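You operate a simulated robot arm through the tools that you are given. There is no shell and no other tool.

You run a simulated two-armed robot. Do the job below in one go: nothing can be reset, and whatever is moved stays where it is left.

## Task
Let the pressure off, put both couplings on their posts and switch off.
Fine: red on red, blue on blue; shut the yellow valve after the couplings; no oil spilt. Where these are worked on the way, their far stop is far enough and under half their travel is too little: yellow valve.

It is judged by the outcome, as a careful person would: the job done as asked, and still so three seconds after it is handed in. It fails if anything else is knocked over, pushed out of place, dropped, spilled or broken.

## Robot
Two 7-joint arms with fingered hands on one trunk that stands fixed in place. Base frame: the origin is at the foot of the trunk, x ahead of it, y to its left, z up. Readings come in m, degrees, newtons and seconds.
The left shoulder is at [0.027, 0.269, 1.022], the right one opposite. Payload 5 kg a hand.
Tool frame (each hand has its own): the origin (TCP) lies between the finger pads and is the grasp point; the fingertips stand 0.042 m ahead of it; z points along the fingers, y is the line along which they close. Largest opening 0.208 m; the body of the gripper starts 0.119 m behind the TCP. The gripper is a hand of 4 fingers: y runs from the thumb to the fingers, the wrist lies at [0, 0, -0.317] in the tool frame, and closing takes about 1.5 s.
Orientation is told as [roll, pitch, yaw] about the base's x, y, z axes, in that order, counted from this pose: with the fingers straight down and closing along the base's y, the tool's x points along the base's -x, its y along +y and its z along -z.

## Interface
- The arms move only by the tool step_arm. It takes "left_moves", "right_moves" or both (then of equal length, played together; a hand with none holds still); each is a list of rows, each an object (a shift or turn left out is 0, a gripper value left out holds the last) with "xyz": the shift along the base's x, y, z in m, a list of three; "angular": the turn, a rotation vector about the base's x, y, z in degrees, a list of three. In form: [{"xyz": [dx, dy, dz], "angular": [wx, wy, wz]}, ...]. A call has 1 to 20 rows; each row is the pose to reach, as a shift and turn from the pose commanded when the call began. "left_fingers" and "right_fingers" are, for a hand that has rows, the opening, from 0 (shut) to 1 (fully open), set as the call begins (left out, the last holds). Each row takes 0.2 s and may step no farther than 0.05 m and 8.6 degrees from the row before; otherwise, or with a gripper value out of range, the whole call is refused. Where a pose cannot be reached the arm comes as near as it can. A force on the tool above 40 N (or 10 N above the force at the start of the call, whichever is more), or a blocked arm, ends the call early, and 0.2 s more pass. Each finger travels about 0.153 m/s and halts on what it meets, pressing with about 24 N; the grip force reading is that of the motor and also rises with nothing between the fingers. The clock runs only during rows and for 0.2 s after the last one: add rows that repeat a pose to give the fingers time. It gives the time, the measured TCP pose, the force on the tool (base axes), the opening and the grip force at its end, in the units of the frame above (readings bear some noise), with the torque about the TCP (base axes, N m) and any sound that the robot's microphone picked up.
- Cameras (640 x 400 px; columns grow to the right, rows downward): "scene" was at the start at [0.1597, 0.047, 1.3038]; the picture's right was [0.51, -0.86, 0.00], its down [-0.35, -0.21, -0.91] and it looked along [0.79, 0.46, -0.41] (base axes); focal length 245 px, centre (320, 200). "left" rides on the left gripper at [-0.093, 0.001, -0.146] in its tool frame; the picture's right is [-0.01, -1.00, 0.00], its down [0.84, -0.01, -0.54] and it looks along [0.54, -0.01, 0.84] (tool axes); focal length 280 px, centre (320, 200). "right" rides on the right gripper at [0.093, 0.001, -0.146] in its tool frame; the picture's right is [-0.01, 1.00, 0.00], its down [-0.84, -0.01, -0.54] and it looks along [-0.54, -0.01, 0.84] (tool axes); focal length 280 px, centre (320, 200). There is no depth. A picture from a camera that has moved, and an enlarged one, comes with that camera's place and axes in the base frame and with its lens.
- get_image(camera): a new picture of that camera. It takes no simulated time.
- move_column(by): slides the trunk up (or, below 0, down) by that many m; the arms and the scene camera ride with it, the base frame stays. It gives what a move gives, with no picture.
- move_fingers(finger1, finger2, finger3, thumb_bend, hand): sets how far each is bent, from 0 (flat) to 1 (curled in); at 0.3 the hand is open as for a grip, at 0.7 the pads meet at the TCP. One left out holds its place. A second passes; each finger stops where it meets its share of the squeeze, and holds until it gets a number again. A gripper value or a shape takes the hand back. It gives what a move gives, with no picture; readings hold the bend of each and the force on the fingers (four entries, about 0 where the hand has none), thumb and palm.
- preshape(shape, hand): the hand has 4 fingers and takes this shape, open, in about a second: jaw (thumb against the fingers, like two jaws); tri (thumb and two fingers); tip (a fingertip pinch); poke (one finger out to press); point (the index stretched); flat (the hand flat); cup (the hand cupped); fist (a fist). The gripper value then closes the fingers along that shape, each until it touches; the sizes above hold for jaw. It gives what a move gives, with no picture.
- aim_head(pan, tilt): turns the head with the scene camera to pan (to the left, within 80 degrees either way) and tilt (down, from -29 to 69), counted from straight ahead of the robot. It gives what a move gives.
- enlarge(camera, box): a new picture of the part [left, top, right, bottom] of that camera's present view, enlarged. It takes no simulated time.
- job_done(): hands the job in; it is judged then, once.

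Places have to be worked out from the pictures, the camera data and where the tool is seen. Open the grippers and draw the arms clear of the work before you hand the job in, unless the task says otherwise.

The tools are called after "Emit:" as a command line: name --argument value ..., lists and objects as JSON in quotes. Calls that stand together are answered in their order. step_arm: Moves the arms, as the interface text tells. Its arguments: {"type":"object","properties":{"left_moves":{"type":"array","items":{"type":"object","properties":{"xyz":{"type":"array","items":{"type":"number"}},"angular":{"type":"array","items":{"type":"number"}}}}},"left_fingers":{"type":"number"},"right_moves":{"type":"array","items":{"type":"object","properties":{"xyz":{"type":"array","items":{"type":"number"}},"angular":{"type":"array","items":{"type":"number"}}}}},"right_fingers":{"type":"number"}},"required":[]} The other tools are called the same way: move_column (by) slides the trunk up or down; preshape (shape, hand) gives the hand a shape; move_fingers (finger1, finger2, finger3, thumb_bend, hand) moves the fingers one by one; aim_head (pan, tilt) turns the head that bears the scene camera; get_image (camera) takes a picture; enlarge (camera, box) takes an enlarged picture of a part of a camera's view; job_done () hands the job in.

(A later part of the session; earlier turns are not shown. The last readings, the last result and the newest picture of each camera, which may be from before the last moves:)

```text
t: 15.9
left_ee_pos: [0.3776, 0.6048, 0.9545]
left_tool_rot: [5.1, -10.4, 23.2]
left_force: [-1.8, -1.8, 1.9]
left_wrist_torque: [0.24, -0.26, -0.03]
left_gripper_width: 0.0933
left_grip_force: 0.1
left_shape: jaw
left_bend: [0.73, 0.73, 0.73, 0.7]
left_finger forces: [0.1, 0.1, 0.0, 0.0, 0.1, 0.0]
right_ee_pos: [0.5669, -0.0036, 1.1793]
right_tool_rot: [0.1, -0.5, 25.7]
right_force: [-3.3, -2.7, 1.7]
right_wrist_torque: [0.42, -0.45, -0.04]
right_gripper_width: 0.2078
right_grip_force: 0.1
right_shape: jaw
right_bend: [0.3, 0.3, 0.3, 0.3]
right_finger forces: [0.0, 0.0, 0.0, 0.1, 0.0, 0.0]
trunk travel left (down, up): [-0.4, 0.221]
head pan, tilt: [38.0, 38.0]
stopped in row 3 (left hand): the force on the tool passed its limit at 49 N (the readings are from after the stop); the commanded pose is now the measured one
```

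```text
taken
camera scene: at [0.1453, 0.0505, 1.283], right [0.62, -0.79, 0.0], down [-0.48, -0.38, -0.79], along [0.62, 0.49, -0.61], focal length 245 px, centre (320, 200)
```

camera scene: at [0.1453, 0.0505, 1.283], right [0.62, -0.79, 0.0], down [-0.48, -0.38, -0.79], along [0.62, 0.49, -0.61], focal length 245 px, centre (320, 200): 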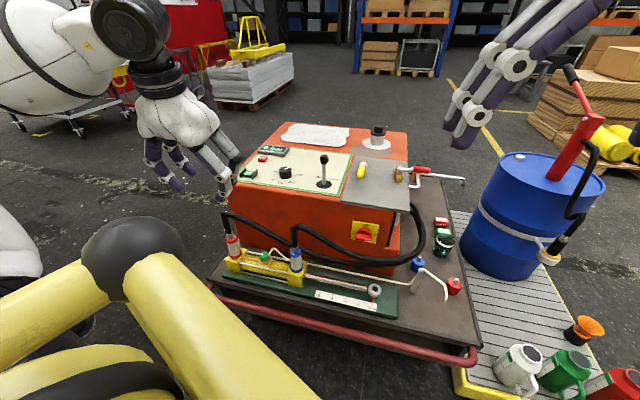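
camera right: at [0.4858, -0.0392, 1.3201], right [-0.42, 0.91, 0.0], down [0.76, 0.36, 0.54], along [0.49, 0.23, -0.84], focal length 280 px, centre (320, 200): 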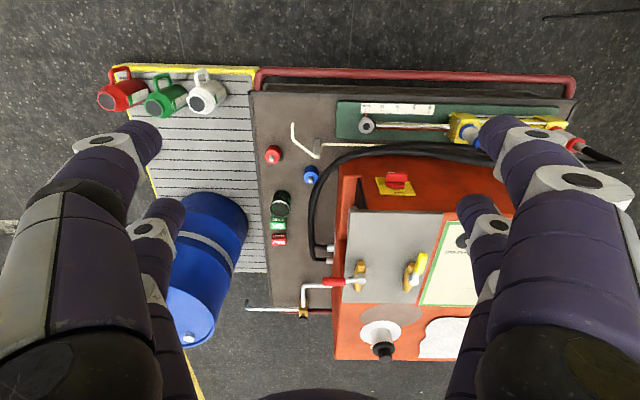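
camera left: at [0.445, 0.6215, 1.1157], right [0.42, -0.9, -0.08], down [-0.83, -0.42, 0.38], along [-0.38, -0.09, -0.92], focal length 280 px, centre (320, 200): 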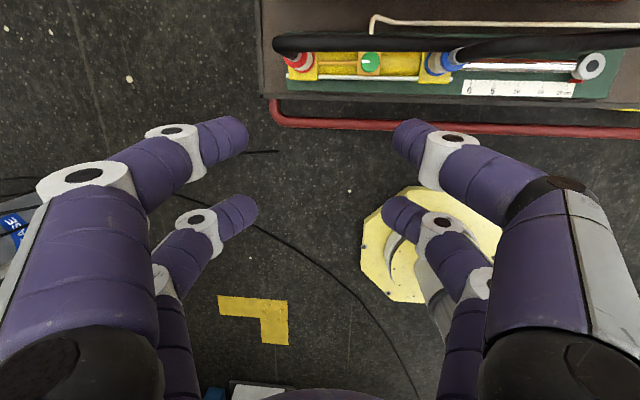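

The call stopped on a jolt (49 N) with nothing touching — probably a fast joint reconfiguration of a folded arm. I let it settle with a null move and check the state.

Emit:
step_arm --left_moves '[{"xyz": [0, 0, 0]}, {"xyz": [0, 0, 0]}, {"xyz": [0, 0, 0]}]'

Emit:
aim_head --pan 65 --tilt 30

Emit:
get_image --camera "scene"

```text
t: 16.7
left_ee_pos: [0.3795, 0.6077, 0.9519]
left_tool_rot: [5.0, -10.1, 23.2]
left_force: [0.5, -0.5, 0.9]
left_wrist_torque: [0.03, -0.02, 0.0]
left_gripper_width: 0.0936
left_grip_force: 0.0
left_shape: jaw
left_bend: [0.73, 0.73, 0.73, 0.7]
left_finger forces: [0.1, 0.0, 0.0, 0.0, 0.0, 0.0]
right_ee_pos: [0.5702, -0.0008, 1.1761]
right_tool_rot: [0.0, -0.2, 25.8]
right_force: [-1.3, 0.0, -0.1]
right_wrist_torque: [0.04, 0.0, 0.02]
right_gripper_width: 0.2076
right_grip_force: 0.1
right_shape: jaw
right_bend: [0.3, 0.3, 0.3, 0.3]
right_finger forces: [0.0, 0.1, 0.0, 0.1, 0.1, 0.0]
trunk travel left (down, up): [-0.4, 0.221]
head pan, tilt: [38.0, 38.0]
```

```text
t: 17.6
left_ee_pos: [0.3794, 0.6082, 0.9523]
left_tool_rot: [5.0, -10.0, 23.2]
left_force: [-1.2, 0.0, -0.3]
left_wrist_torque: [0.01, -0.01, 0.0]
left_gripper_width: 0.0935
left_grip_force: 0.1
left_shape: jaw
left_bend: [0.73, 0.73, 0.73, 0.7]
left_finger forces: [0.1, 0.0, 0.0, 0.0, 0.0, 0.1]
right_ee_pos: [0.57, -0.0004, 1.1742]
right_tool_rot: [0.2, -0.1, 25.8]
right_force: [0.6, -0.1, 0.1]
right_wrist_torque: [-0.01, 0.02, -0.02]
right_gripper_width: 0.2079
right_grip_force: 0.0
right_shape: jaw
right_bend: [0.3, 0.3, 0.3, 0.3]
right_finger forces: [0.0, 0.1, 0.0, 0.0, 0.0, 0.0]
trunk travel left (down, up): [-0.4, 0.221]
head pan, tilt: [65.0, 30.0]
```

```text
taken
camera scene: at [0.1184, 0.0821, 1.2944], right [0.91, -0.42, 0.0], down [-0.21, -0.45, -0.87], along [0.37, 0.78, -0.5], focal length 245 px, centre (320, 200)
```

scene: 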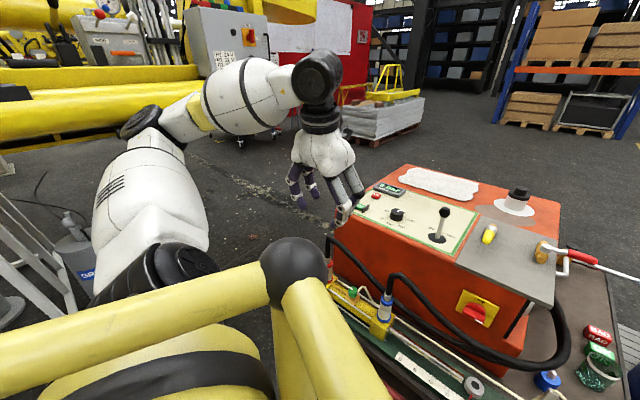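

The arm is fine, elbow swung to the left and nothing touched. I continue tilting and descending slowly toward the viewing pose in front of the red coupling.

Emit:
step_arm --left_moves '[{"xyz": [0.0, 0.005, -0.012], "angular": [0.85, -1.8, 0]}, {"xyz": [0.0, 0.01, -0.024], "angular": [1.7, -3.6, 0]}, {"xyz": [0.0, 0.015, -0.036], "angular": [2.5, -5.4, 0]}, {"xyz": [0.0, 0.02, -0.048], "angular": [3.4, -7.2, 0]}, {"xyz": [0.0, 0.025, -0.06], "angular": [4.2, -9.0, 0]}, {"xyz": [0.0, 0.03, -0.072], "angular": [5.1, -10.9, 0]}, {"xyz": [0.0, 0.035, -0.084], "angular": [5.9, -12.7, 0]}, {"xyz": [0.0, 0.04, -0.096], "angular": [6.8, -14.5, 0]}, {"xyz": [0.0, 0.045, -0.108], "angular": [7.6, -16.3, 0]}, {"xyz": [0.0, 0.05, -0.12], "angular": [8.5, -18.1, 0]}, {"xyz": [0.0, 0.05, -0.12], "angular": [8.5, -18.1, 0]}]'

Emit:
get_image --camera "scene"

Emit:
get_image --camera "left"

```text
t: 20.0
left_ee_pos: [0.4202, 0.6961, 0.8481]
left_tool_rot: [5.7, -29.9, 22.8]
left_force: [1.0, -0.3, 0.5]
left_wrist_torque: [0.01, 0.01, 0.02]
left_gripper_width: 0.0935
left_grip_force: 0.0
left_shape: jaw
left_bend: [0.73, 0.73, 0.73, 0.7]
left_finger forces: [0.1, 0.0, 0.1, 0.0, 0.1, 0.1]
left hand out of reach, approached as far as the arm can: row 6, 7, 8, 9, 10, 11
right_ee_pos: [0.5711, 0.0007, 1.1755]
right_tool_rot: [0.1, -0.2, 25.8]
right_force: [-0.3, -0.3, -0.3]
right_wrist_torque: [0.01, -0.03, 0.03]
right_gripper_width: 0.208
right_grip_force: 0.1
right_shape: jaw
right_bend: [0.3, 0.3, 0.3, 0.3]
right_finger forces: [0.0, 0.0, 0.0, 0.0, 0.0, 0.1]
trunk travel left (down, up): [-0.4, 0.221]
head pan, tilt: [65.0, 30.0]
```

```text
taken
camera scene: at [0.1183, 0.0821, 1.2944], right [0.91, -0.42, 0.0], down [-0.21, -0.45, -0.87], along [0.37, 0.78, -0.5], focal length 245 px, centre (320, 200)
```

scene: 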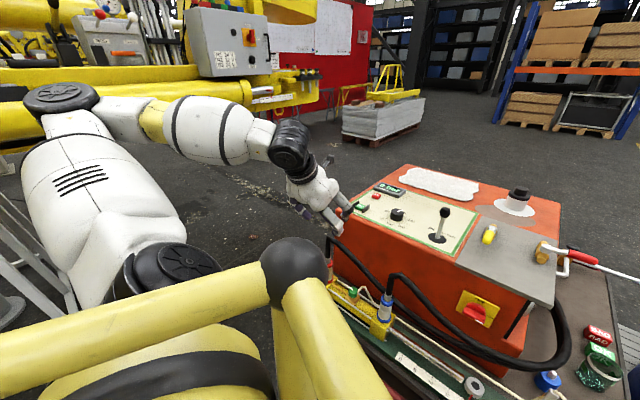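

```text
taken
camera left: at [0.4361, 0.6889, 1.0222], right [0.44, -0.89, -0.08], down [-0.89, -0.45, 0.04], along [-0.07, 0.05, -1.0], focal length 280 px, centre (320, 200)
```

left: 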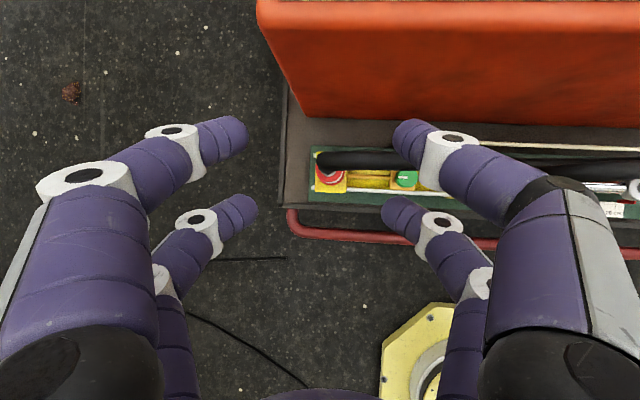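

The wrist is too close to the shoulder for this pose. Raising the trunk gives the arm more room; the left camera confirms the red coupling at about (0.45, 0.718). I raise the column by 0.15 m.

Emit:
move_column --by 0.15

Emit:
step_arm --left_moves '[{"xyz": [0, 0, 0]}]'

```text
t: 21.8
left_ee_pos: [0.4196, 0.6968, 0.9962]
left_tool_rot: [5.8, -30.0, 22.9]
left_force: [-0.7, 0.2, 0.8]
left_wrist_torque: [0.0, 0.01, -0.01]
left_gripper_width: 0.0936
left_grip_force: 0.1
left_shape: jaw
left_bend: [0.73, 0.73, 0.73, 0.7]
left_finger forces: [0.0, 0.0, 0.0, 0.1, 0.0, 0.1]
right_ee_pos: [0.5711, -0.0001, 1.3242]
right_tool_rot: [0.2, -0.1, 25.8]
right_force: [-0.1, 0.0, -0.3]
right_wrist_torque: [0.01, 0.03, -0.03]
right_gripper_width: 0.2076
right_grip_force: 0.2
right_shape: jaw
right_bend: [0.3, 0.3, 0.3, 0.3]
right_finger forces: [0.0, 0.0, 0.1, 0.0, 0.0, 0.0]
trunk travel left (down, up): [-0.55, 0.071]
head pan, tilt: [65.0, 30.0]
```

```text
t: 22.2
left_ee_pos: [0.4186, 0.6972, 0.9956]
left_tool_rot: [5.9, -30.1, 22.9]
left_force: [0.5, 0.1, -0.3]
left_wrist_torque: [-0.04, -0.03, -0.01]
left_gripper_width: 0.0937
left_grip_force: 0.0
left_shape: jaw
left_bend: [0.73, 0.73, 0.73, 0.7]
left_finger forces: [0.0, 0.0, 0.0, 0.0, 0.0, 0.0]
right_ee_pos: [0.5713, 0.0007, 1.3249]
right_tool_rot: [0.1, 0.0, 25.8]
right_force: [-0.3, 0.4, -0.5]
right_wrist_torque: [0.01, 0.05, 0.0]
right_gripper_width: 0.2081
right_grip_force: 0.1
right_shape: jaw
right_bend: [0.3, 0.3, 0.3, 0.3]
right_finger forces: [0.1, 0.0, 0.0, 0.0, 0.0, 0.0]
trunk travel left (down, up): [-0.55, 0.071]
head pan, tilt: [65.0, 30.0]
```

Now I descend and tilt to about 45 deg toward a pre-grasp point in front of and above the red coupling, slowly.

Emit:
step_arm --left_moves '[{"xyz": [-0.0045, -0.0015, -0.02], "angular": [0.15, -1.3, -0.12]}, {"xyz": [-0.009, -0.003, -0.04], "angular": [0.3, -2.6, -0.24]}, {"xyz": [-0.0135, -0.0045, -0.06], "angular": [0.45, -3.9, -0.36]}, {"xyz": [-0.018, -0.006, -0.08], "angular": [0.6, -5.2, -0.48]}, {"xyz": [-0.0225, -0.008, -0.1], "angular": [0.75, -6.5, -0.6]}, {"xyz": [-0.027, -0.0095, -0.12], "angular": [0.9, -7.8, -0.72]}, {"xyz": [-0.032, -0.011, -0.14], "angular": [1.05, -9.1, -0.84]}, {"xyz": [-0.036, -0.0125, -0.16], "angular": [1.2, -10.4, -0.96]}, {"xyz": [-0.041, -0.014, -0.18], "angular": [1.35, -11.7, -1.08]}, {"xyz": [-0.046, -0.016, -0.2], "angular": [1.5, -13.0, -1.2]}, {"xyz": [-0.05, -0.0175, -0.22], "angular": [1.65, -14.3, -1.3]}, {"xyz": [-0.055, -0.019, -0.245], "angular": [1.8, -15.6, -1.4]}, {"xyz": [-0.055, -0.019, -0.245], "angular": [1.8, -15.6, -1.4]}]'

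Emit:
get_image --camera "scene"

Emit:
get_image --camera "left"

```text
t: 25.2
left_ee_pos: [0.2019, 0.709, 0.6282]
left_tool_rot: [9.3, -26.4, 19.5]
left_force: [-0.6, -0.3, 0.2]
left_wrist_torque: [0.01, -0.08, -0.05]
left_gripper_width: 0.0939
left_grip_force: 0.1
left_shape: jaw
left_bend: [0.73, 0.73, 0.73, 0.7]
left_finger forces: [0.1, 0.1, 0.1, 0.0, 0.1, 0.0]
left hand out of reach, approached as far as the arm can: row 1, 2, 3, 4, 5, 6, 7, 8, 9, 10, 11, 12, 13
right_ee_pos: [0.5685, -0.0014, 1.3255]
right_tool_rot: [0.0, -0.1, 25.8]
right_force: [-1.4, -0.3, 0.0]
right_wrist_torque: [-0.02, -0.17, -0.01]
right_gripper_width: 0.2079
right_grip_force: 0.0
right_shape: jaw
right_bend: [0.3, 0.3, 0.3, 0.3]
right_finger forces: [0.0, 0.1, 0.1, 0.1, 0.0, 0.1]
trunk travel left (down, up): [-0.55, 0.071]
head pan, tilt: [65.0, 30.0]
stopped in row 13 (left hand): the arm was blocked; the commanded pose is now the measured one
```

```text
taken
camera scene: at [0.1056, 0.0816, 1.4465], right [0.91, -0.42, 0.0], down [-0.21, -0.45, -0.87], along [0.37, 0.79, -0.5], focal length 245 px, centre (320, 200)
```

scene: 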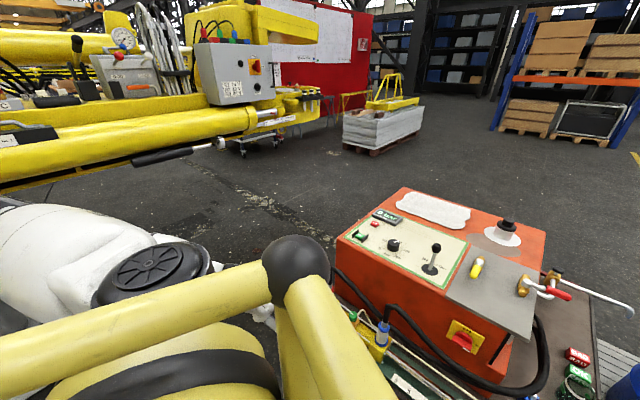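

```text
taken
camera left: at [0.2299, 0.6948, 0.7999], right [0.41, -0.9, -0.14], down [-0.9, -0.42, 0.1], along [-0.15, 0.08, -0.99], focal length 280 px, centre (320, 200)
```

left: 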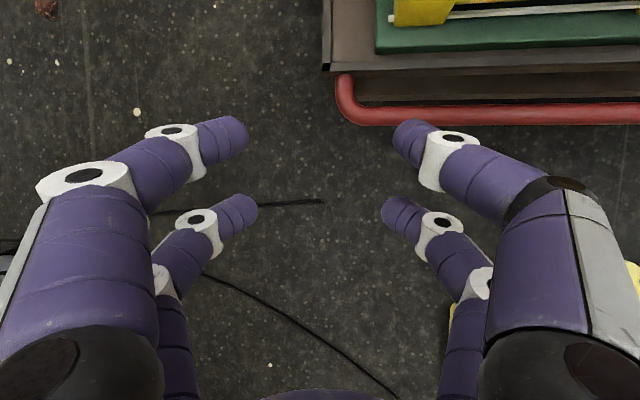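

The limit is the wrist getting within about 0.44 m of the shoulder. I raise the trunk to the top (+0.07) and then bring the hand forward with a smaller 35 deg tilt, which keeps the wrist far enough out.

Emit:
move_column --by 0.07

Emit:
step_arm --left_moves '[{"xyz": [0.016, -0.003, 0.0], "angular": [-0.4, -1.1, 0.07]}, {"xyz": [0.032, -0.006, 0.0], "angular": [-0.8, -2.2, 0.14]}, {"xyz": [0.047, -0.009, 0.0], "angular": [-1.3, -3.3, 0.2]}, {"xyz": [0.063, -0.012, 0.0], "angular": [-1.7, -4.4, 0.3]}, {"xyz": [0.079, -0.014, 0.0], "angular": [-2.1, -5.5, 0.35]}, {"xyz": [0.095, -0.017, 0.0], "angular": [-2.5, -6.6, 0.4]}, {"xyz": [0.11, -0.02, 0.0], "angular": [-2.9, -7.7, 0.5]}, {"xyz": [0.126, -0.023, 0.0], "angular": [-3.4, -8.8, 0.55]}, {"xyz": [0.142, -0.026, 0.0], "angular": [-3.8, -9.9, 0.6]}, {"xyz": [0.158, -0.029, 0.0], "angular": [-4.2, -11.0, 0.7]}, {"xyz": [0.158, -0.029, 0.0], "angular": [-4.2, -11.0, 0.7]}]'

Emit:
aim_head --pan 45 --tilt 40

Emit:
get_image --camera "scene"

Emit:
get_image --camera "left"

```text
t: 26.2
left_ee_pos: [0.204, 0.7084, 0.6967]
left_tool_rot: [9.1, -26.4, 19.5]
left_force: [-0.4, -0.2, 0.3]
left_wrist_torque: [-0.01, -0.01, 0.02]
left_gripper_width: 0.0934
left_grip_force: 0.0
left_shape: jaw
left_bend: [0.73, 0.73, 0.73, 0.7]
left_finger forces: [0.1, 0.0, 0.0, 0.0, 0.0, 0.0]
right_ee_pos: [0.5702, 0.0005, 1.3921]
right_tool_rot: [0.2, 0.0, 25.7]
right_force: [1.0, -0.7, -0.1]
right_wrist_torque: [-0.01, 0.02, -0.02]
right_gripper_width: 0.2078
right_grip_force: 0.0
right_shape: jaw
right_bend: [0.3, 0.3, 0.3, 0.3]
right_finger forces: [0.0, 0.0, 0.0, 0.1, 0.0, 0.1]
trunk travel left (down, up): [-0.62, 0.001]
head pan, tilt: [65.0, 30.0]
```

```text
t: 28.6
left_ee_pos: [0.3623, 0.6874, 0.709]
left_tool_rot: [-0.3, -34.9, 25.0]
left_force: [-0.7, 0.0, -0.2]
left_wrist_torque: [0.0, 0.01, 0.0]
left_gripper_width: 0.0936
left_grip_force: 0.0
left_shape: jaw
left_bend: [0.73, 0.73, 0.73, 0.7]
left_finger forces: [0.1, 0.1, 0.0, 0.1, 0.1, 0.0]
left hand out of reach, approached as far as the arm can: row 8, 9, 10, 11
right_ee_pos: [0.5715, -0.0002, 1.3946]
right_tool_rot: [0.2, 0.0, 25.8]
right_force: [0.5, 0.0, -0.1]
right_wrist_torque: [-0.02, -0.03, -0.03]
right_gripper_width: 0.208
right_grip_force: 0.0
right_shape: jaw
right_bend: [0.3, 0.3, 0.3, 0.3]
right_finger forces: [0.0, 0.1, 0.1, 0.0, 0.0, 0.0]
trunk travel left (down, up): [-0.62, 0.001]
head pan, tilt: [65.0, 30.0]
```

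```text
t: 29.5
left_ee_pos: [0.3629, 0.6885, 0.7079]
left_tool_rot: [-0.3, -34.6, 25.0]
left_force: [0.0, -0.3, -0.7]
left_wrist_torque: [0.03, -0.02, -0.03]
left_gripper_width: 0.0939
left_grip_force: 0.1
left_shape: jaw
left_bend: [0.73, 0.73, 0.73, 0.7]
left_finger forces: [0.1, 0.0, 0.0, 0.0, 0.0, 0.1]
right_ee_pos: [0.5725, -0.0002, 1.3939]
right_tool_rot: [0.1, 0.0, 25.8]
right_force: [1.3, 1.1, 0.1]
right_wrist_torque: [-0.03, -0.04, 0.0]
right_gripper_width: 0.2078
right_grip_force: 0.1
right_shape: jaw
right_bend: [0.3, 0.3, 0.3, 0.3]
right_finger forces: [0.1, 0.0, 0.1, 0.0, 0.0, 0.0]
trunk travel left (down, up): [-0.62, 0.001]
head pan, tilt: [45.0, 40.0]
```

```text
taken
camera scene: at [0.1282, 0.0603, 1.501], right [0.71, -0.71, 0.0], down [-0.45, -0.45, -0.77], along [0.54, 0.54, -0.64], focal length 245 px, centre (320, 200)
```

scene: 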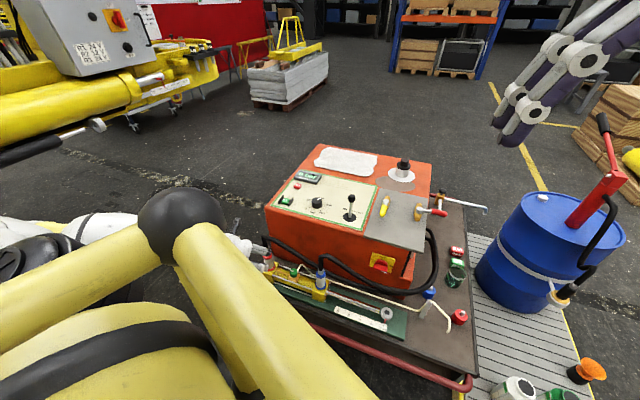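

```text
taken
camera left: at [0.3572, 0.6875, 0.8825], right [0.43, -0.9, 0.01], down [-0.9, -0.43, -0.04], along [0.04, 0.0, -1.0], focal length 280 px, centre (320, 200)
```

left: 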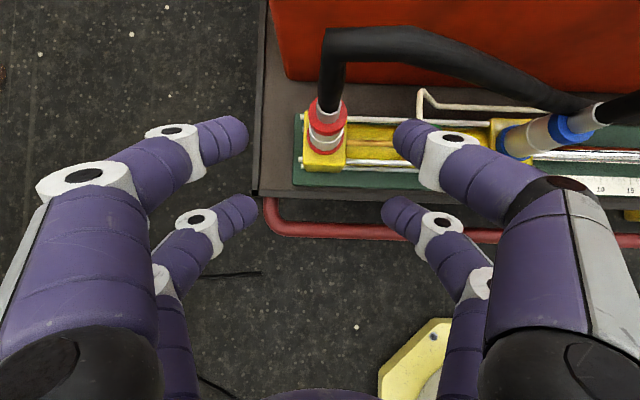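

I now have a clear look-down view of the red coupling. I zoom in to locate it precisely.

Emit:
enlarge --camera "left" --box '[260, 20, 420, 200]'

Emit:
enlarge --camera "scene" --box '[230, 220, 400, 330]'

```text
2.22 times, centred on (340, 110) of left
camera zoom: at [0.3572, 0.6875, 0.8825], right [0.43, -0.9, 0.01], down [-0.9, -0.43, -0.04], along [0.04, 0.0, -1.0], focal length 623 px, centre (276, 400)
```

zoom: 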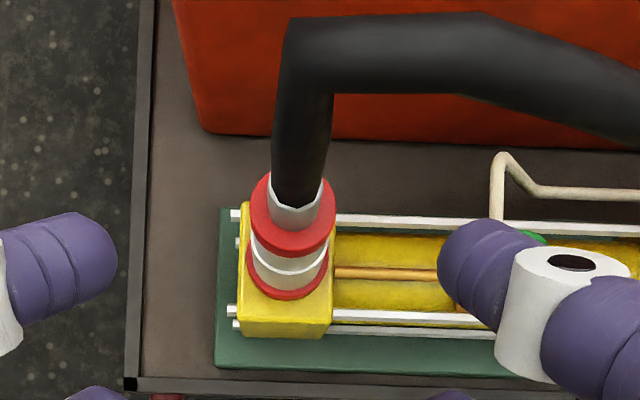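

```text
3.64 times, centred on (315, 275) of scene
camera zoom: at [0.1282, 0.0603, 1.501], right [0.71, -0.71, 0.0], down [-0.45, -0.45, -0.77], along [0.54, 0.54, -0.64], focal length 892 px, centre (338, -73)
```

zoom: 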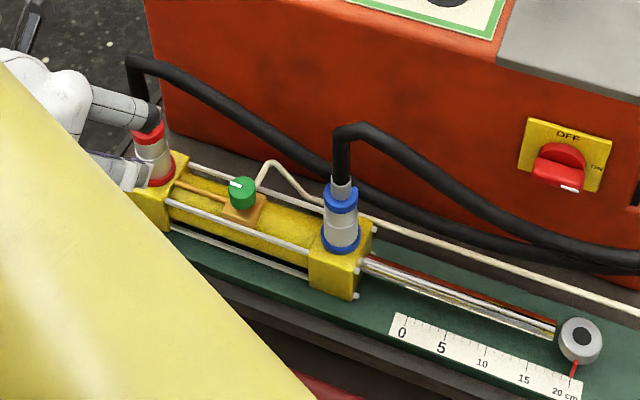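

Coupling axis is at about (0.447, 0.721), white sleeve around z 0.53–0.58, upper red ring z 0.593, hose rising vertically to z 0.72. To keep the hand camera off the hose I tilt to 55 deg and go to a pre-grasp point 0.13 m back along the approach line.

Emit:
step_arm --left_moves '[{"xyz": [-0.002, -0.002, -0.009], "angular": [1.4, -3.1, 0]}, {"xyz": [-0.004, -0.004, -0.018], "angular": [2.9, -6.2, 0]}, {"xyz": [-0.006, -0.006, -0.027], "angular": [4.3, -9.3, 0]}, {"xyz": [-0.008, -0.008, -0.036], "angular": [5.7, -12.4, 0]}, {"xyz": [-0.01, -0.01, -0.045], "angular": [7.2, -15.5, 0]}, {"xyz": [-0.0125, -0.0125, -0.055], "angular": [8.6, -18.5, 0]}, {"xyz": [-0.0125, -0.0125, -0.055], "angular": [8.6, -18.5, 0]}]'

Emit:
get_image --camera "left"

Emit:
get_image --camera "scene"

```text
t: 31.1
left_ee_pos: [0.3689, 0.7522, 0.7141]
left_tool_rot: [-3.7, -51.2, 24.7]
left_force: [0.3, -0.4, -1.2]
left_wrist_torque: [0.0, 0.01, 0.0]
left_gripper_width: 0.0938
left_grip_force: 0.0
left_shape: jaw
left_bend: [0.73, 0.73, 0.73, 0.7]
left_finger forces: [0.0, 0.0, 0.0, 0.0, 0.0, 0.0]
left hand out of reach, approached as far as the arm can: row 1, 2, 3, 4, 5, 6, 7
right_ee_pos: [0.5713, -0.0015, 1.3948]
right_tool_rot: [0.2, -0.1, 25.7]
right_force: [0.3, -0.2, 0.0]
right_wrist_torque: [-0.01, -0.04, 0.03]
right_gripper_width: 0.2079
right_grip_force: 0.1
right_shape: jaw
right_bend: [0.3, 0.3, 0.3, 0.3]
right_finger forces: [0.1, 0.0, 0.0, 0.0, 0.0, 0.0]
trunk travel left (down, up): [-0.62, 0.001]
head pan, tilt: [45.0, 40.0]
```

```text
taken
camera left: at [0.3157, 0.7384, 0.8797], right [0.38, -0.92, 0.05], down [-0.87, -0.38, -0.32], along [0.31, 0.08, -0.95], focal length 280 px, centre (320, 200)
```

left: 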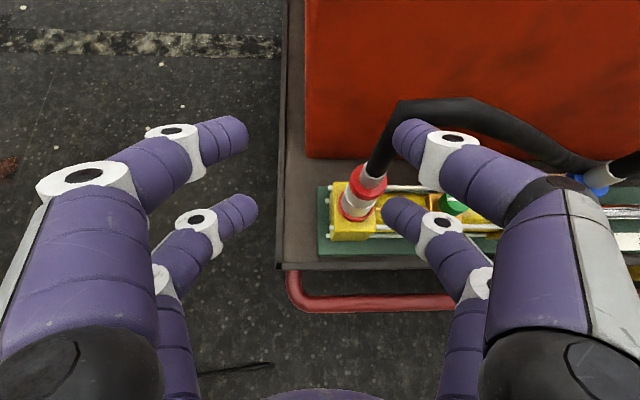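

```text
taken
camera scene: at [0.1281, 0.0603, 1.5011], right [0.71, -0.71, 0.0], down [-0.45, -0.45, -0.77], along [0.54, 0.54, -0.64], focal length 245 px, centre (320, 200)
```

scene: 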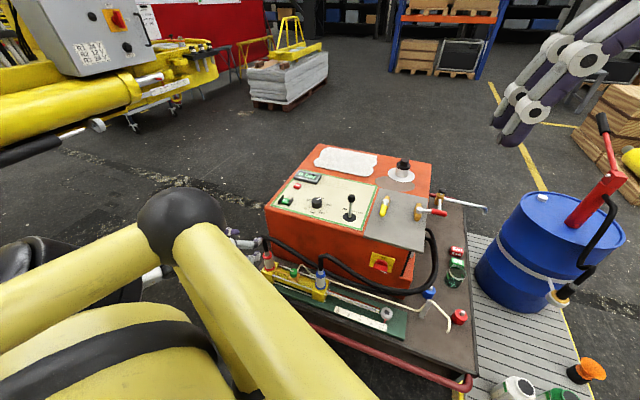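

The hand was pushed off to the left by the arm's limits and its right fingers are now close to the hose, so before any sideways move I look at the arm's configuration.

Emit:
aim_head --pan 80 --tilt 35

Emit:
get_image --camera "scene"

Emit:
get_image --camera "right"

```text
t: 32.1
left_ee_pos: [0.3685, 0.7517, 0.7146]
left_tool_rot: [-3.7, -51.1, 24.7]
left_force: [0.4, -0.1, -0.6]
left_wrist_torque: [0.02, 0.0, -0.03]
left_gripper_width: 0.0937
left_grip_force: 0.1
left_shape: jaw
left_bend: [0.73, 0.73, 0.73, 0.7]
left_finger forces: [0.0, 0.0, 0.0, 0.1, 0.0, 0.1]
right_ee_pos: [0.5713, 0.0001, 1.3944]
right_tool_rot: [0.1, 0.0, 25.8]
right_force: [0.8, -0.6, -0.7]
right_wrist_torque: [-0.01, 0.0, 0.0]
right_gripper_width: 0.208
right_grip_force: 0.0
right_shape: jaw
right_bend: [0.3, 0.3, 0.3, 0.3]
right_finger forces: [0.0, 0.0, 0.1, 0.1, 0.0, 0.0]
trunk travel left (down, up): [-0.62, 0.001]
head pan, tilt: [80.0, 35.0]
```

```text
taken
camera scene: at [0.0833, 0.0867, 1.5086], right [0.98, -0.17, 0.0], down [-0.1, -0.56, -0.82], along [0.14, 0.81, -0.57], focal length 245 px, centre (320, 200)
```

scene: 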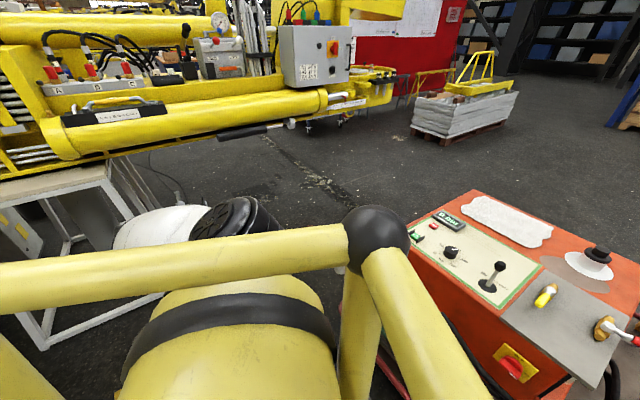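

```text
taken
camera right: at [0.4861, -0.0402, 1.5407], right [-0.42, 0.91, 0.0], down [0.76, 0.35, 0.54], along [0.49, 0.23, -0.84], focal length 280 px, centre (320, 200)
```

right: 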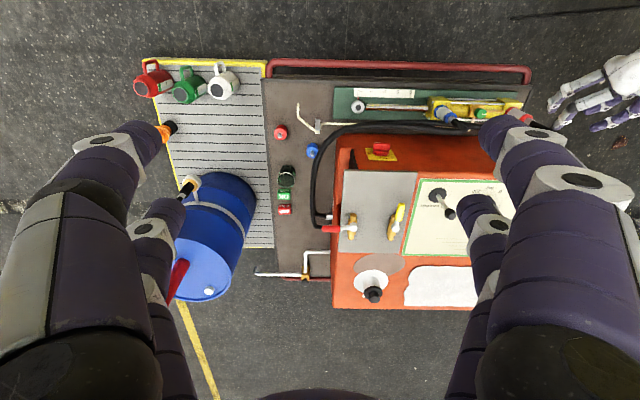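

The left hand's tilt is constrained here. Before choosing another grasp, I try the "tri" shape on the free right hand to see its finger arrangement.

Emit:
preshape --hand "right" --shape "tri"

Emit:
get_image --camera "right"

Emit:
preshape --hand "right" --shape "tip"

Emit:
get_image --camera "right"

```text
t: 33.0
left_ee_pos: [0.3679, 0.7505, 0.7152]
left_tool_rot: [-3.7, -51.1, 24.7]
left_force: [-0.3, -0.1, 0.0]
left_wrist_torque: [0.05, 0.03, -0.01]
left_gripper_width: 0.0937
left_grip_force: 0.1
left_shape: jaw
left_bend: [0.73, 0.73, 0.73, 0.7]
left_finger forces: [0.0, 0.0, 0.1, 0.0, 0.0, 0.0]
right_ee_pos: [0.5716, -0.0009, 1.3945]
right_tool_rot: [0.1, 0.1, 25.8]
right_force: [-0.2, -0.2, 0.7]
right_wrist_torque: [-0.01, -0.01, 0.03]
right_gripper_width: 0.2077
right_grip_force: 0.1
right_shape: tri
right_bend: [0.3, 0.3, 0.3, 0.3]
right_finger forces: [0.1, 0.1, 0.0, 0.1, 0.0, 0.0]
trunk travel left (down, up): [-0.62, 0.001]
head pan, tilt: [80.0, 35.0]
```

```text
taken
camera right: at [0.4861, -0.0402, 1.5407], right [-0.42, 0.91, 0.0], down [0.76, 0.35, 0.54], along [0.49, 0.23, -0.84], focal length 280 px, centre (320, 200)
```

right: 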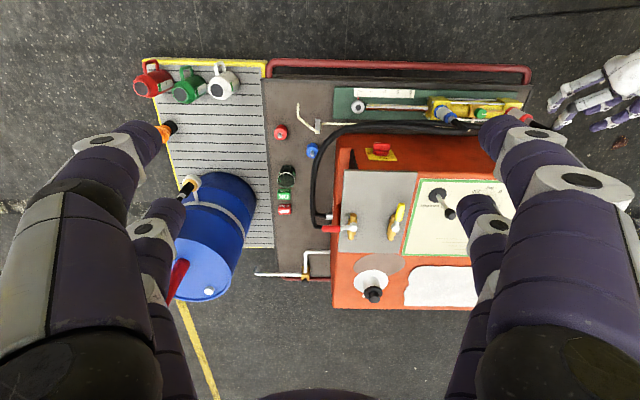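

```text
t: 33.9
left_ee_pos: [0.3686, 0.7506, 0.7135]
left_tool_rot: [-3.8, -51.2, 24.8]
left_force: [0.5, -0.6, -0.1]
left_wrist_torque: [-0.01, -0.01, -0.01]
left_gripper_width: 0.0936
left_grip_force: 0.0
left_shape: jaw
left_bend: [0.73, 0.73, 0.73, 0.7]
left_finger forces: [0.0, 0.0, 0.1, 0.0, 0.0, 0.1]
right_ee_pos: [0.5717, -0.0012, 1.3939]
right_tool_rot: [0.1, 0.0, 25.8]
right_force: [-0.8, 0.0, 0.6]
right_wrist_torque: [-0.01, 0.0, -0.02]
right_gripper_width: 0.208
right_grip_force: 0.1
right_shape: tip
right_bend: [0.3, 0.3, 0.3, 0.3]
right_finger forces: [0.0, 0.0, 0.1, 0.1, 0.0, 0.0]
trunk travel left (down, up): [-0.62, 0.001]
head pan, tilt: [80.0, 35.0]
```

```text
taken
camera right: at [0.4861, -0.0402, 1.5407], right [-0.42, 0.91, 0.0], down [0.76, 0.35, 0.54], along [0.49, 0.23, -0.84], focal length 280 px, centre (320, 200)
```

right: 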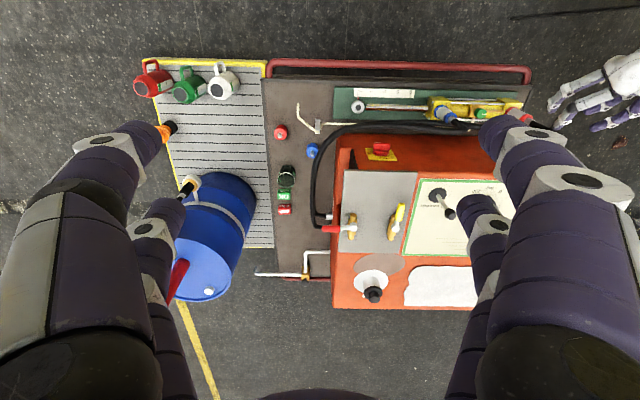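

All shapes keep the same 2x2 finger layout. A better plan for red: left hand coming from the trolley's left end, pointing along -v and down (yaw 115, pitch about +50), which keeps the wrist well away from the shoulder and the camera under the hand, clear of the hose. First I back the hand straight out to the left and up.

Emit:
step_arm --left_moves '[{"xyz": [-0.012, 0.025, 0.0]}, {"xyz": [-0.024, 0.05, 0.005]}, {"xyz": [-0.034, 0.075, 0.02]}, {"xyz": [-0.044, 0.1, 0.04]}, {"xyz": [-0.05, 0.12, 0.06], "angular": [-2, 4.5, 0]}, {"xyz": [-0.05, 0.14, 0.08], "angular": [-4, 9, 0]}, {"xyz": [-0.05, 0.16, 0.1], "angular": [-6, 13.5, 0]}]'

Emit:
get_image --camera "left"

Emit:
get_image --camera "right"

```text
t: 35.5
left_ee_pos: [0.3222, 0.9124, 0.8199]
left_tool_rot: [-3.8, -36.7, 24.9]
left_force: [-12.7, -0.3, -8.8]
left_wrist_torque: [0.3, -1.86, -0.34]
left_gripper_width: 0.0936
left_grip_force: 0.1
left_shape: jaw
left_bend: [0.73, 0.73, 0.73, 0.7]
left_finger forces: [0.0, 0.0, 0.0, 0.0, 0.0, 0.1]
right_ee_pos: [0.5727, -0.002, 1.3932]
right_tool_rot: [0.1, 0.0, 25.7]
right_force: [1.2, -1.5, -0.7]
right_wrist_torque: [0.16, 0.14, 0.02]
right_gripper_width: 0.2078
right_grip_force: 0.0
right_shape: tip
right_bend: [0.3, 0.3, 0.3, 0.3]
right_finger forces: [0.1, 0.0, 0.0, 0.1, 0.0, 0.1]
trunk travel left (down, up): [-0.62, 0.001]
head pan, tilt: [80.0, 35.0]
```

```text
taken
camera left: at [0.3084, 0.918, 0.9936], right [0.39, -0.92, 0.06], down [-0.91, -0.4, -0.07], along [0.09, -0.03, -1.0], focal length 280 px, centre (320, 200)
```

left: 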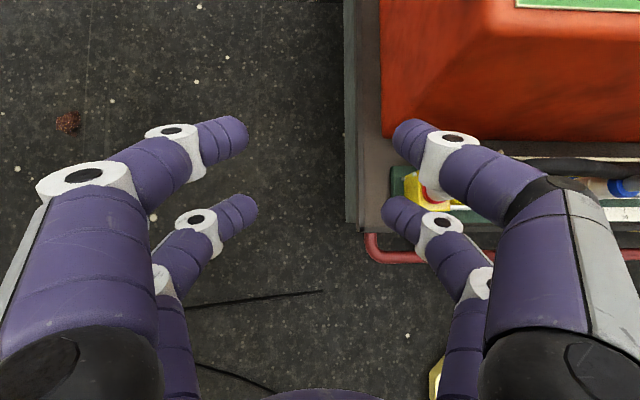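

```text
taken
camera right: at [0.4876, -0.0419, 1.54], right [-0.42, 0.91, 0.0], down [0.77, 0.35, 0.54], along [0.49, 0.23, -0.84], focal length 280 px, centre (320, 200)
```

right: 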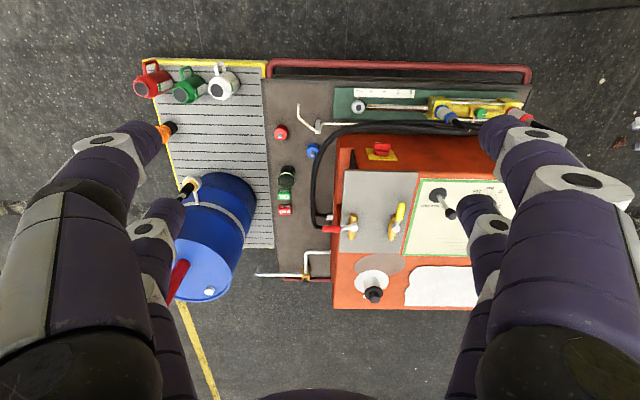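

A residual force of ~15 N showed; I hold still to see whether it is a contact or just motion, and look left.

Emit:
step_arm --left_moves '[{"xyz": [0, 0, 0]}, {"xyz": [0, 0, 0]}]'

Emit:
get_image --camera "scene"

```text
t: 36.1
left_ee_pos: [0.3168, 0.9141, 0.8154]
left_tool_rot: [-3.5, -36.4, 24.6]
left_force: [-0.5, -0.5, -0.2]
left_wrist_torque: [-0.02, -0.02, -0.05]
left_gripper_width: 0.0938
left_grip_force: 0.0
left_shape: jaw
left_bend: [0.73, 0.73, 0.73, 0.7]
left_finger forces: [0.1, 0.0, 0.1, 0.1, 0.0, 0.1]
right_ee_pos: [0.5709, 0.0013, 1.3953]
right_tool_rot: [0.0, -0.1, 25.8]
right_force: [-0.6, 1.3, 0.5]
right_wrist_torque: [-0.1, -0.06, 0.01]
right_gripper_width: 0.208
right_grip_force: 0.0
right_shape: tip
right_bend: [0.3, 0.3, 0.3, 0.3]
right_finger forces: [0.0, 0.0, 0.1, 0.0, 0.0, 0.0]
trunk travel left (down, up): [-0.62, 0.001]
head pan, tilt: [80.0, 35.0]
```

```text
taken
camera scene: at [0.0829, 0.0875, 1.5085], right [0.98, -0.17, 0.0], down [-0.1, -0.57, -0.82], along [0.14, 0.81, -0.57], focal length 245 px, centre (320, 200)
```

scene: 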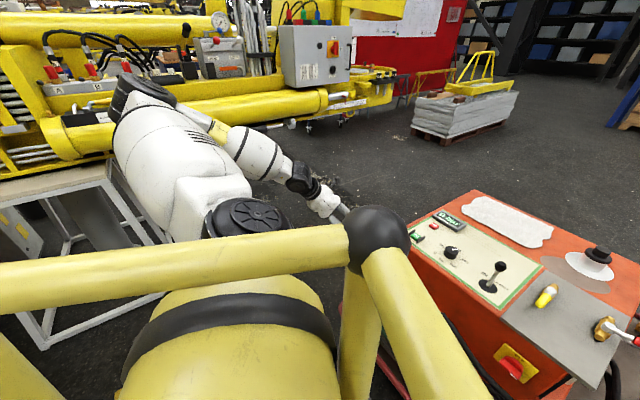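

No contact, it was only motion. Arm posture is now comfortable. I straighten the hand to point down outside the trolley's left end, as the first step to the new orientation.

Emit:
step_arm --left_moves '[{"xyz": [0.003, 0.007, -0.003], "angular": [-2.1, 5.6, 0.3]}, {"xyz": [0.005, 0.014, -0.006], "angular": [-4.2, 11.2, 0.6]}, {"xyz": [0.008, 0.02, -0.009], "angular": [-6.3, 16.9, 0.9]}, {"xyz": [0.01, 0.026, -0.012], "angular": [-8.4, 22.5, 1.2]}, {"xyz": [0.012, 0.032, -0.015], "angular": [-10.5, 28.1, 1.5]}, {"xyz": [0.013, 0.036, -0.015], "angular": [-12.6, 33.8, 1.8]}, {"xyz": [0.013, 0.036, -0.015], "angular": [-12.6, 33.8, 1.8]}]'

Emit:
get_image --camera "scene"

```text
t: 37.7
left_ee_pos: [0.3313, 0.9511, 0.8021]
left_tool_rot: [-0.5, -0.3, 25.5]
left_force: [-0.4, 0.9, 0.1]
left_wrist_torque: [-0.01, -0.01, -0.01]
left_gripper_width: 0.0936
left_grip_force: 0.0
left_shape: jaw
left_bend: [0.73, 0.73, 0.73, 0.7]
left_finger forces: [0.1, 0.0, 0.0, 0.1, 0.1, 0.0]
right_ee_pos: [0.5711, -0.0009, 1.3937]
right_tool_rot: [0.2, -0.1, 25.8]
right_force: [-0.9, 0.1, -0.4]
right_wrist_torque: [-0.01, 0.0, -0.01]
right_gripper_width: 0.2077
right_grip_force: 0.1
right_shape: tip
right_bend: [0.3, 0.3, 0.3, 0.3]
right_finger forces: [0.1, 0.0, 0.1, 0.0, 0.0, 0.0]
trunk travel left (down, up): [-0.62, 0.001]
head pan, tilt: [80.0, 35.0]
```

```text
taken
camera scene: at [0.083, 0.0866, 1.5087], right [0.98, -0.17, 0.0], down [-0.1, -0.56, -0.82], along [0.14, 0.81, -0.57], focal length 245 px, centre (320, 200)
```

scene: 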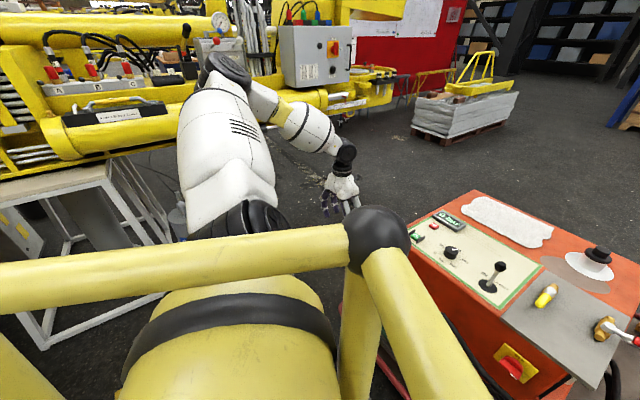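

Now tool-down. I turn the yaw by +90 deg to 115 in place.

Emit:
step_arm --left_moves '[{"angular": [0, 0, 7.5]}, {"angular": [0, 0, 15]}, {"angular": [0, 0, 22.5]}, {"angular": [0, 0, 30]}, {"angular": [0, 0, 37.5]}, {"angular": [0, 0, 45]}, {"angular": [0, 0, 52.5]}, {"angular": [0, 0, 60]}, {"angular": [0, 0, 67.5]}, {"angular": [0, 0, 75]}, {"angular": [0, 0, 82.5]}, {"angular": [0.5, 0.2, 89.5]}, {"angular": [0.5, 0.2, 89.5]}]'

Emit:
get_image --camera "left"

Emit:
get_image --camera "scene"

```text
t: 40.5
left_ee_pos: [0.332, 0.9535, 0.8007]
left_tool_rot: [-0.2, -0.7, 115.2]
left_force: [-0.4, -0.7, 0.0]
left_wrist_torque: [-0.04, 0.02, -0.03]
left_gripper_width: 0.0934
left_grip_force: 0.0
left_shape: jaw
left_bend: [0.73, 0.73, 0.73, 0.7]
left_finger forces: [0.0, 0.0, 0.0, 0.1, 0.1, 0.0]
right_ee_pos: [0.5702, -0.0006, 1.3933]
right_tool_rot: [0.1, -0.1, 25.8]
right_force: [0.2, 0.4, 0.0]
right_wrist_torque: [0.0, -0.03, 0.02]
right_gripper_width: 0.2078
right_grip_force: 0.0
right_shape: tip
right_bend: [0.3, 0.3, 0.3, 0.3]
right_finger forces: [0.0, 0.0, 0.0, 0.1, 0.0, 0.1]
trunk travel left (down, up): [-0.62, 0.001]
head pan, tilt: [80.0, 35.0]
```

```text
taken
camera left: at [0.2931, 1.0356, 0.9499], right [0.9, 0.44, 0.0], down [0.37, -0.76, 0.53], along [0.23, -0.47, -0.85], focal length 280 px, centre (320, 200)
```

left: 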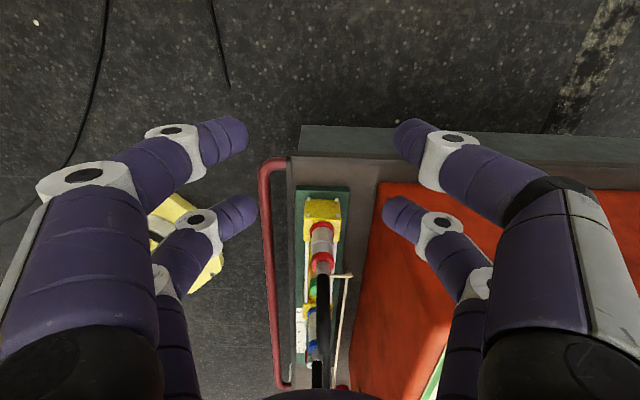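

```text
taken
camera scene: at [0.0832, 0.087, 1.5086], right [0.98, -0.17, 0.0], down [-0.1, -0.56, -0.82], along [0.14, 0.81, -0.57], focal length 245 px, centre (320, 200)
```

scene: 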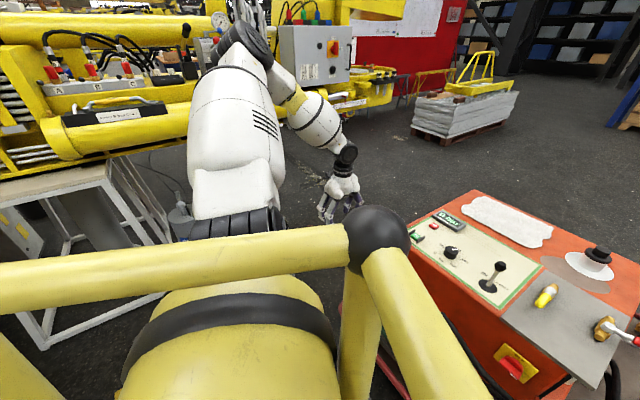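

The left camera shows the red coupling right between the fingers; axis refined to about (0.4465, 0.7235). I lower the trunk 0.15 m (hand is outside the trolley) to shorten the reach, then look.

Emit:
move_column --by -0.15

Emit:
get_image --camera "left"

```text
t: 42.2
left_ee_pos: [0.3322, 0.9511, 0.6526]
left_tool_rot: [-0.2, -0.7, 114.9]
left_force: [0.1, 1.4, 0.8]
left_wrist_torque: [0.0, -0.05, 0.03]
left_gripper_width: 0.0937
left_grip_force: 0.2
left_shape: jaw
left_bend: [0.73, 0.73, 0.73, 0.7]
left_finger forces: [0.0, 0.1, 0.1, 0.0, 0.0, 0.0]
right_ee_pos: [0.5711, -0.0003, 1.2441]
right_tool_rot: [0.1, -0.1, 25.8]
right_force: [0.0, 0.4, 0.8]
right_wrist_torque: [0.07, -0.03, 0.0]
right_gripper_width: 0.2078
right_grip_force: 0.1
right_shape: tip
right_bend: [0.3, 0.3, 0.3, 0.3]
right_finger forces: [0.0, 0.0, 0.0, 0.0, 0.0, 0.1]
trunk travel left (down, up): [-0.47, 0.151]
head pan, tilt: [80.0, 35.0]
```

```text
taken
camera left: at [0.2932, 1.0348, 0.8005], right [0.9, 0.43, 0.0], down [0.37, -0.77, 0.53], along [0.23, -0.47, -0.85], focal length 280 px, centre (320, 200)
```

left: 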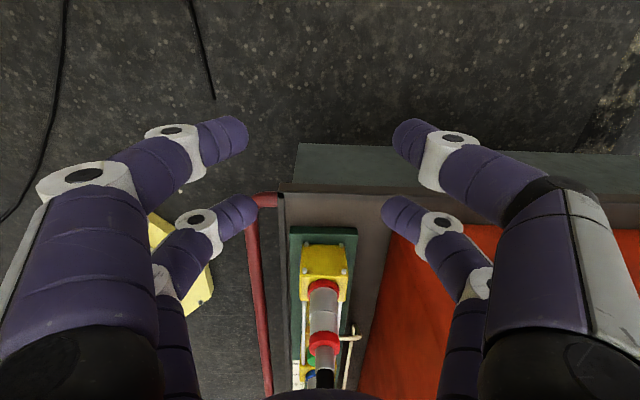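

Column lowered. I tilt the hand to pitch +50 (pointing along -v and down) and bring it to the pre-grasp point 0.15 m back from the coupling.

Emit:
step_arm --left_moves '[{"xyz": [0, 0, 0.01], "angular": [-5.75, -2.68, 0]}, {"xyz": [0, 0, 0.02], "angular": [-11.5, -5.36, 0]}, {"xyz": [0.0, 0.0, 0.03], "angular": [-17.2, -8.0, 0]}, {"xyz": [0.01, -0.02, 0.035], "angular": [-23.0, -10.7, 0]}, {"xyz": [0.02, -0.04, 0.04], "angular": [-28.7, -13.4, 0]}, {"xyz": [0.03, -0.06, 0.04], "angular": [-34.5, -16.1, 0]}, {"xyz": [0.04, -0.08, 0.04], "angular": [-40.2, -18.8, 0]}, {"xyz": [0.05, -0.1, 0.04], "angular": [-45.9, -21.4, 0]}, {"xyz": [0.0654, -0.1236, 0.037], "angular": [-45.9, -21.4, 0]}, {"xyz": [0.0654, -0.1236, 0.037], "angular": [-45.9, -21.4, 0]}]'

Emit:
aim_head --pan 55 --tilt 35

Emit:
get_image --camera "left"

Emit:
get_image --camera "scene"

Emit:
get_image --camera "right"

```text
t: 44.4
left_ee_pos: [0.3981, 0.8279, 0.6873]
left_tool_rot: [-0.2, 50.0, 115.0]
left_force: [-0.3, -0.3, -0.5]
left_wrist_torque: [-0.07, -0.04, 0.03]
left_gripper_width: 0.0939
left_grip_force: 0.1
left_shape: jaw
left_bend: [0.73, 0.73, 0.73, 0.7]
left_finger forces: [0.1, 0.0, 0.1, 0.0, 0.0, 0.0]
right_ee_pos: [0.5726, -0.0003, 1.2437]
right_tool_rot: [0.0, 0.1, 25.8]
right_force: [0.0, 0.8, 0.4]
right_wrist_torque: [-0.05, 0.03, 0.01]
right_gripper_width: 0.208
right_grip_force: 0.1
right_shape: tip
right_bend: [0.3, 0.3, 0.3, 0.3]
right_finger forces: [0.1, 0.1, 0.0, 0.0, 0.0, 0.0]
trunk travel left (down, up): [-0.47, 0.151]
head pan, tilt: [80.0, 35.0]
```

```text
t: 45.3
left_ee_pos: [0.3989, 0.8283, 0.6881]
left_tool_rot: [-0.2, 49.8, 114.8]
left_force: [-0.4, 0.1, 0.4]
left_wrist_torque: [-0.01, 0.01, -0.01]
left_gripper_width: 0.0936
left_grip_force: 0.1
left_shape: jaw
left_bend: [0.73, 0.73, 0.73, 0.7]
left_finger forces: [0.1, 0.0, 0.0, 0.1, 0.0, 0.0]
right_ee_pos: [0.5718, -0.0001, 1.2444]
right_tool_rot: [0.1, 0.1, 25.8]
right_force: [0.4, -0.5, 0.1]
right_wrist_torque: [0.0, -0.03, 0.06]
right_gripper_width: 0.2079
right_grip_force: 0.2
right_shape: tip
right_bend: [0.3, 0.3, 0.3, 0.3]
right_finger forces: [0.1, 0.0, 0.1, 0.0, 0.0, 0.1]
trunk travel left (down, up): [-0.47, 0.151]
head pan, tilt: [55.0, 35.0]
```

```text
taken
camera left: at [0.3263, 0.9839, 0.7113], right [0.9, 0.43, -0.01], down [0.06, -0.11, 0.99], along [0.43, -0.89, -0.13], focal length 280 px, centre (320, 200)
```

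left: 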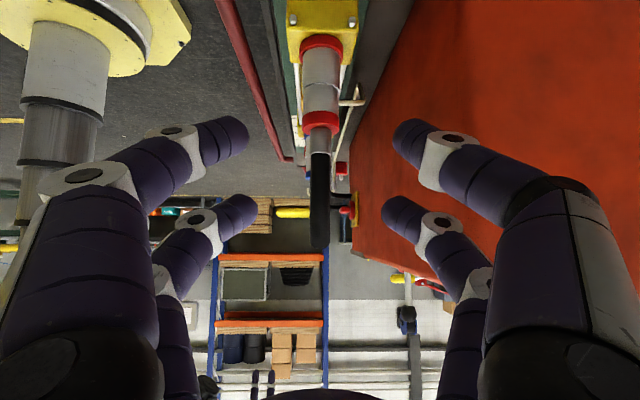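

```text
taken
camera scene: at [0.1227, 0.0722, 1.3579], right [0.82, -0.57, 0.0], down [-0.33, -0.47, -0.82], along [0.47, 0.67, -0.57], focal length 245 px, centre (320, 200)
```

scene: 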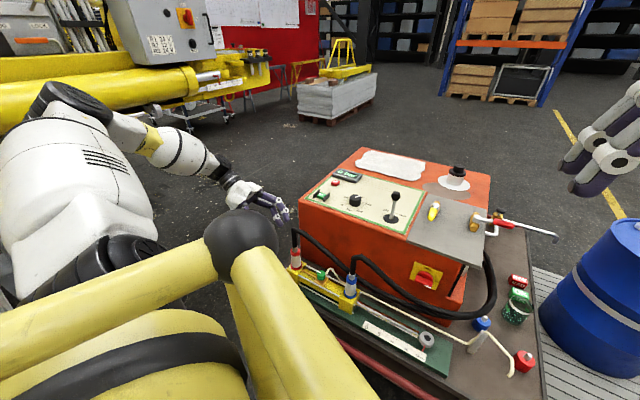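

```text
taken
camera right: at [0.4861, -0.0403, 1.3907], right [-0.42, 0.91, 0.0], down [0.76, 0.35, 0.54], along [0.49, 0.23, -0.84], focal length 280 px, centre (320, 200)
```

right: 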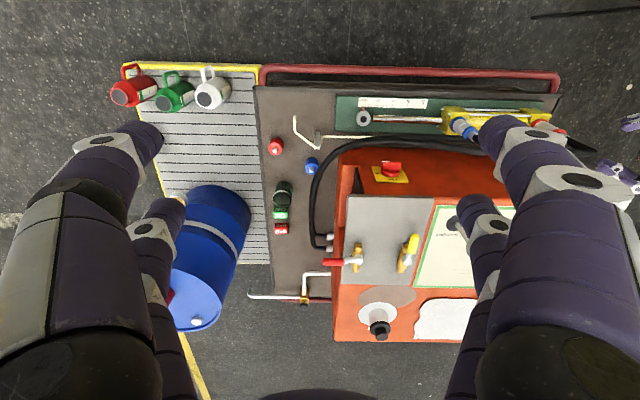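

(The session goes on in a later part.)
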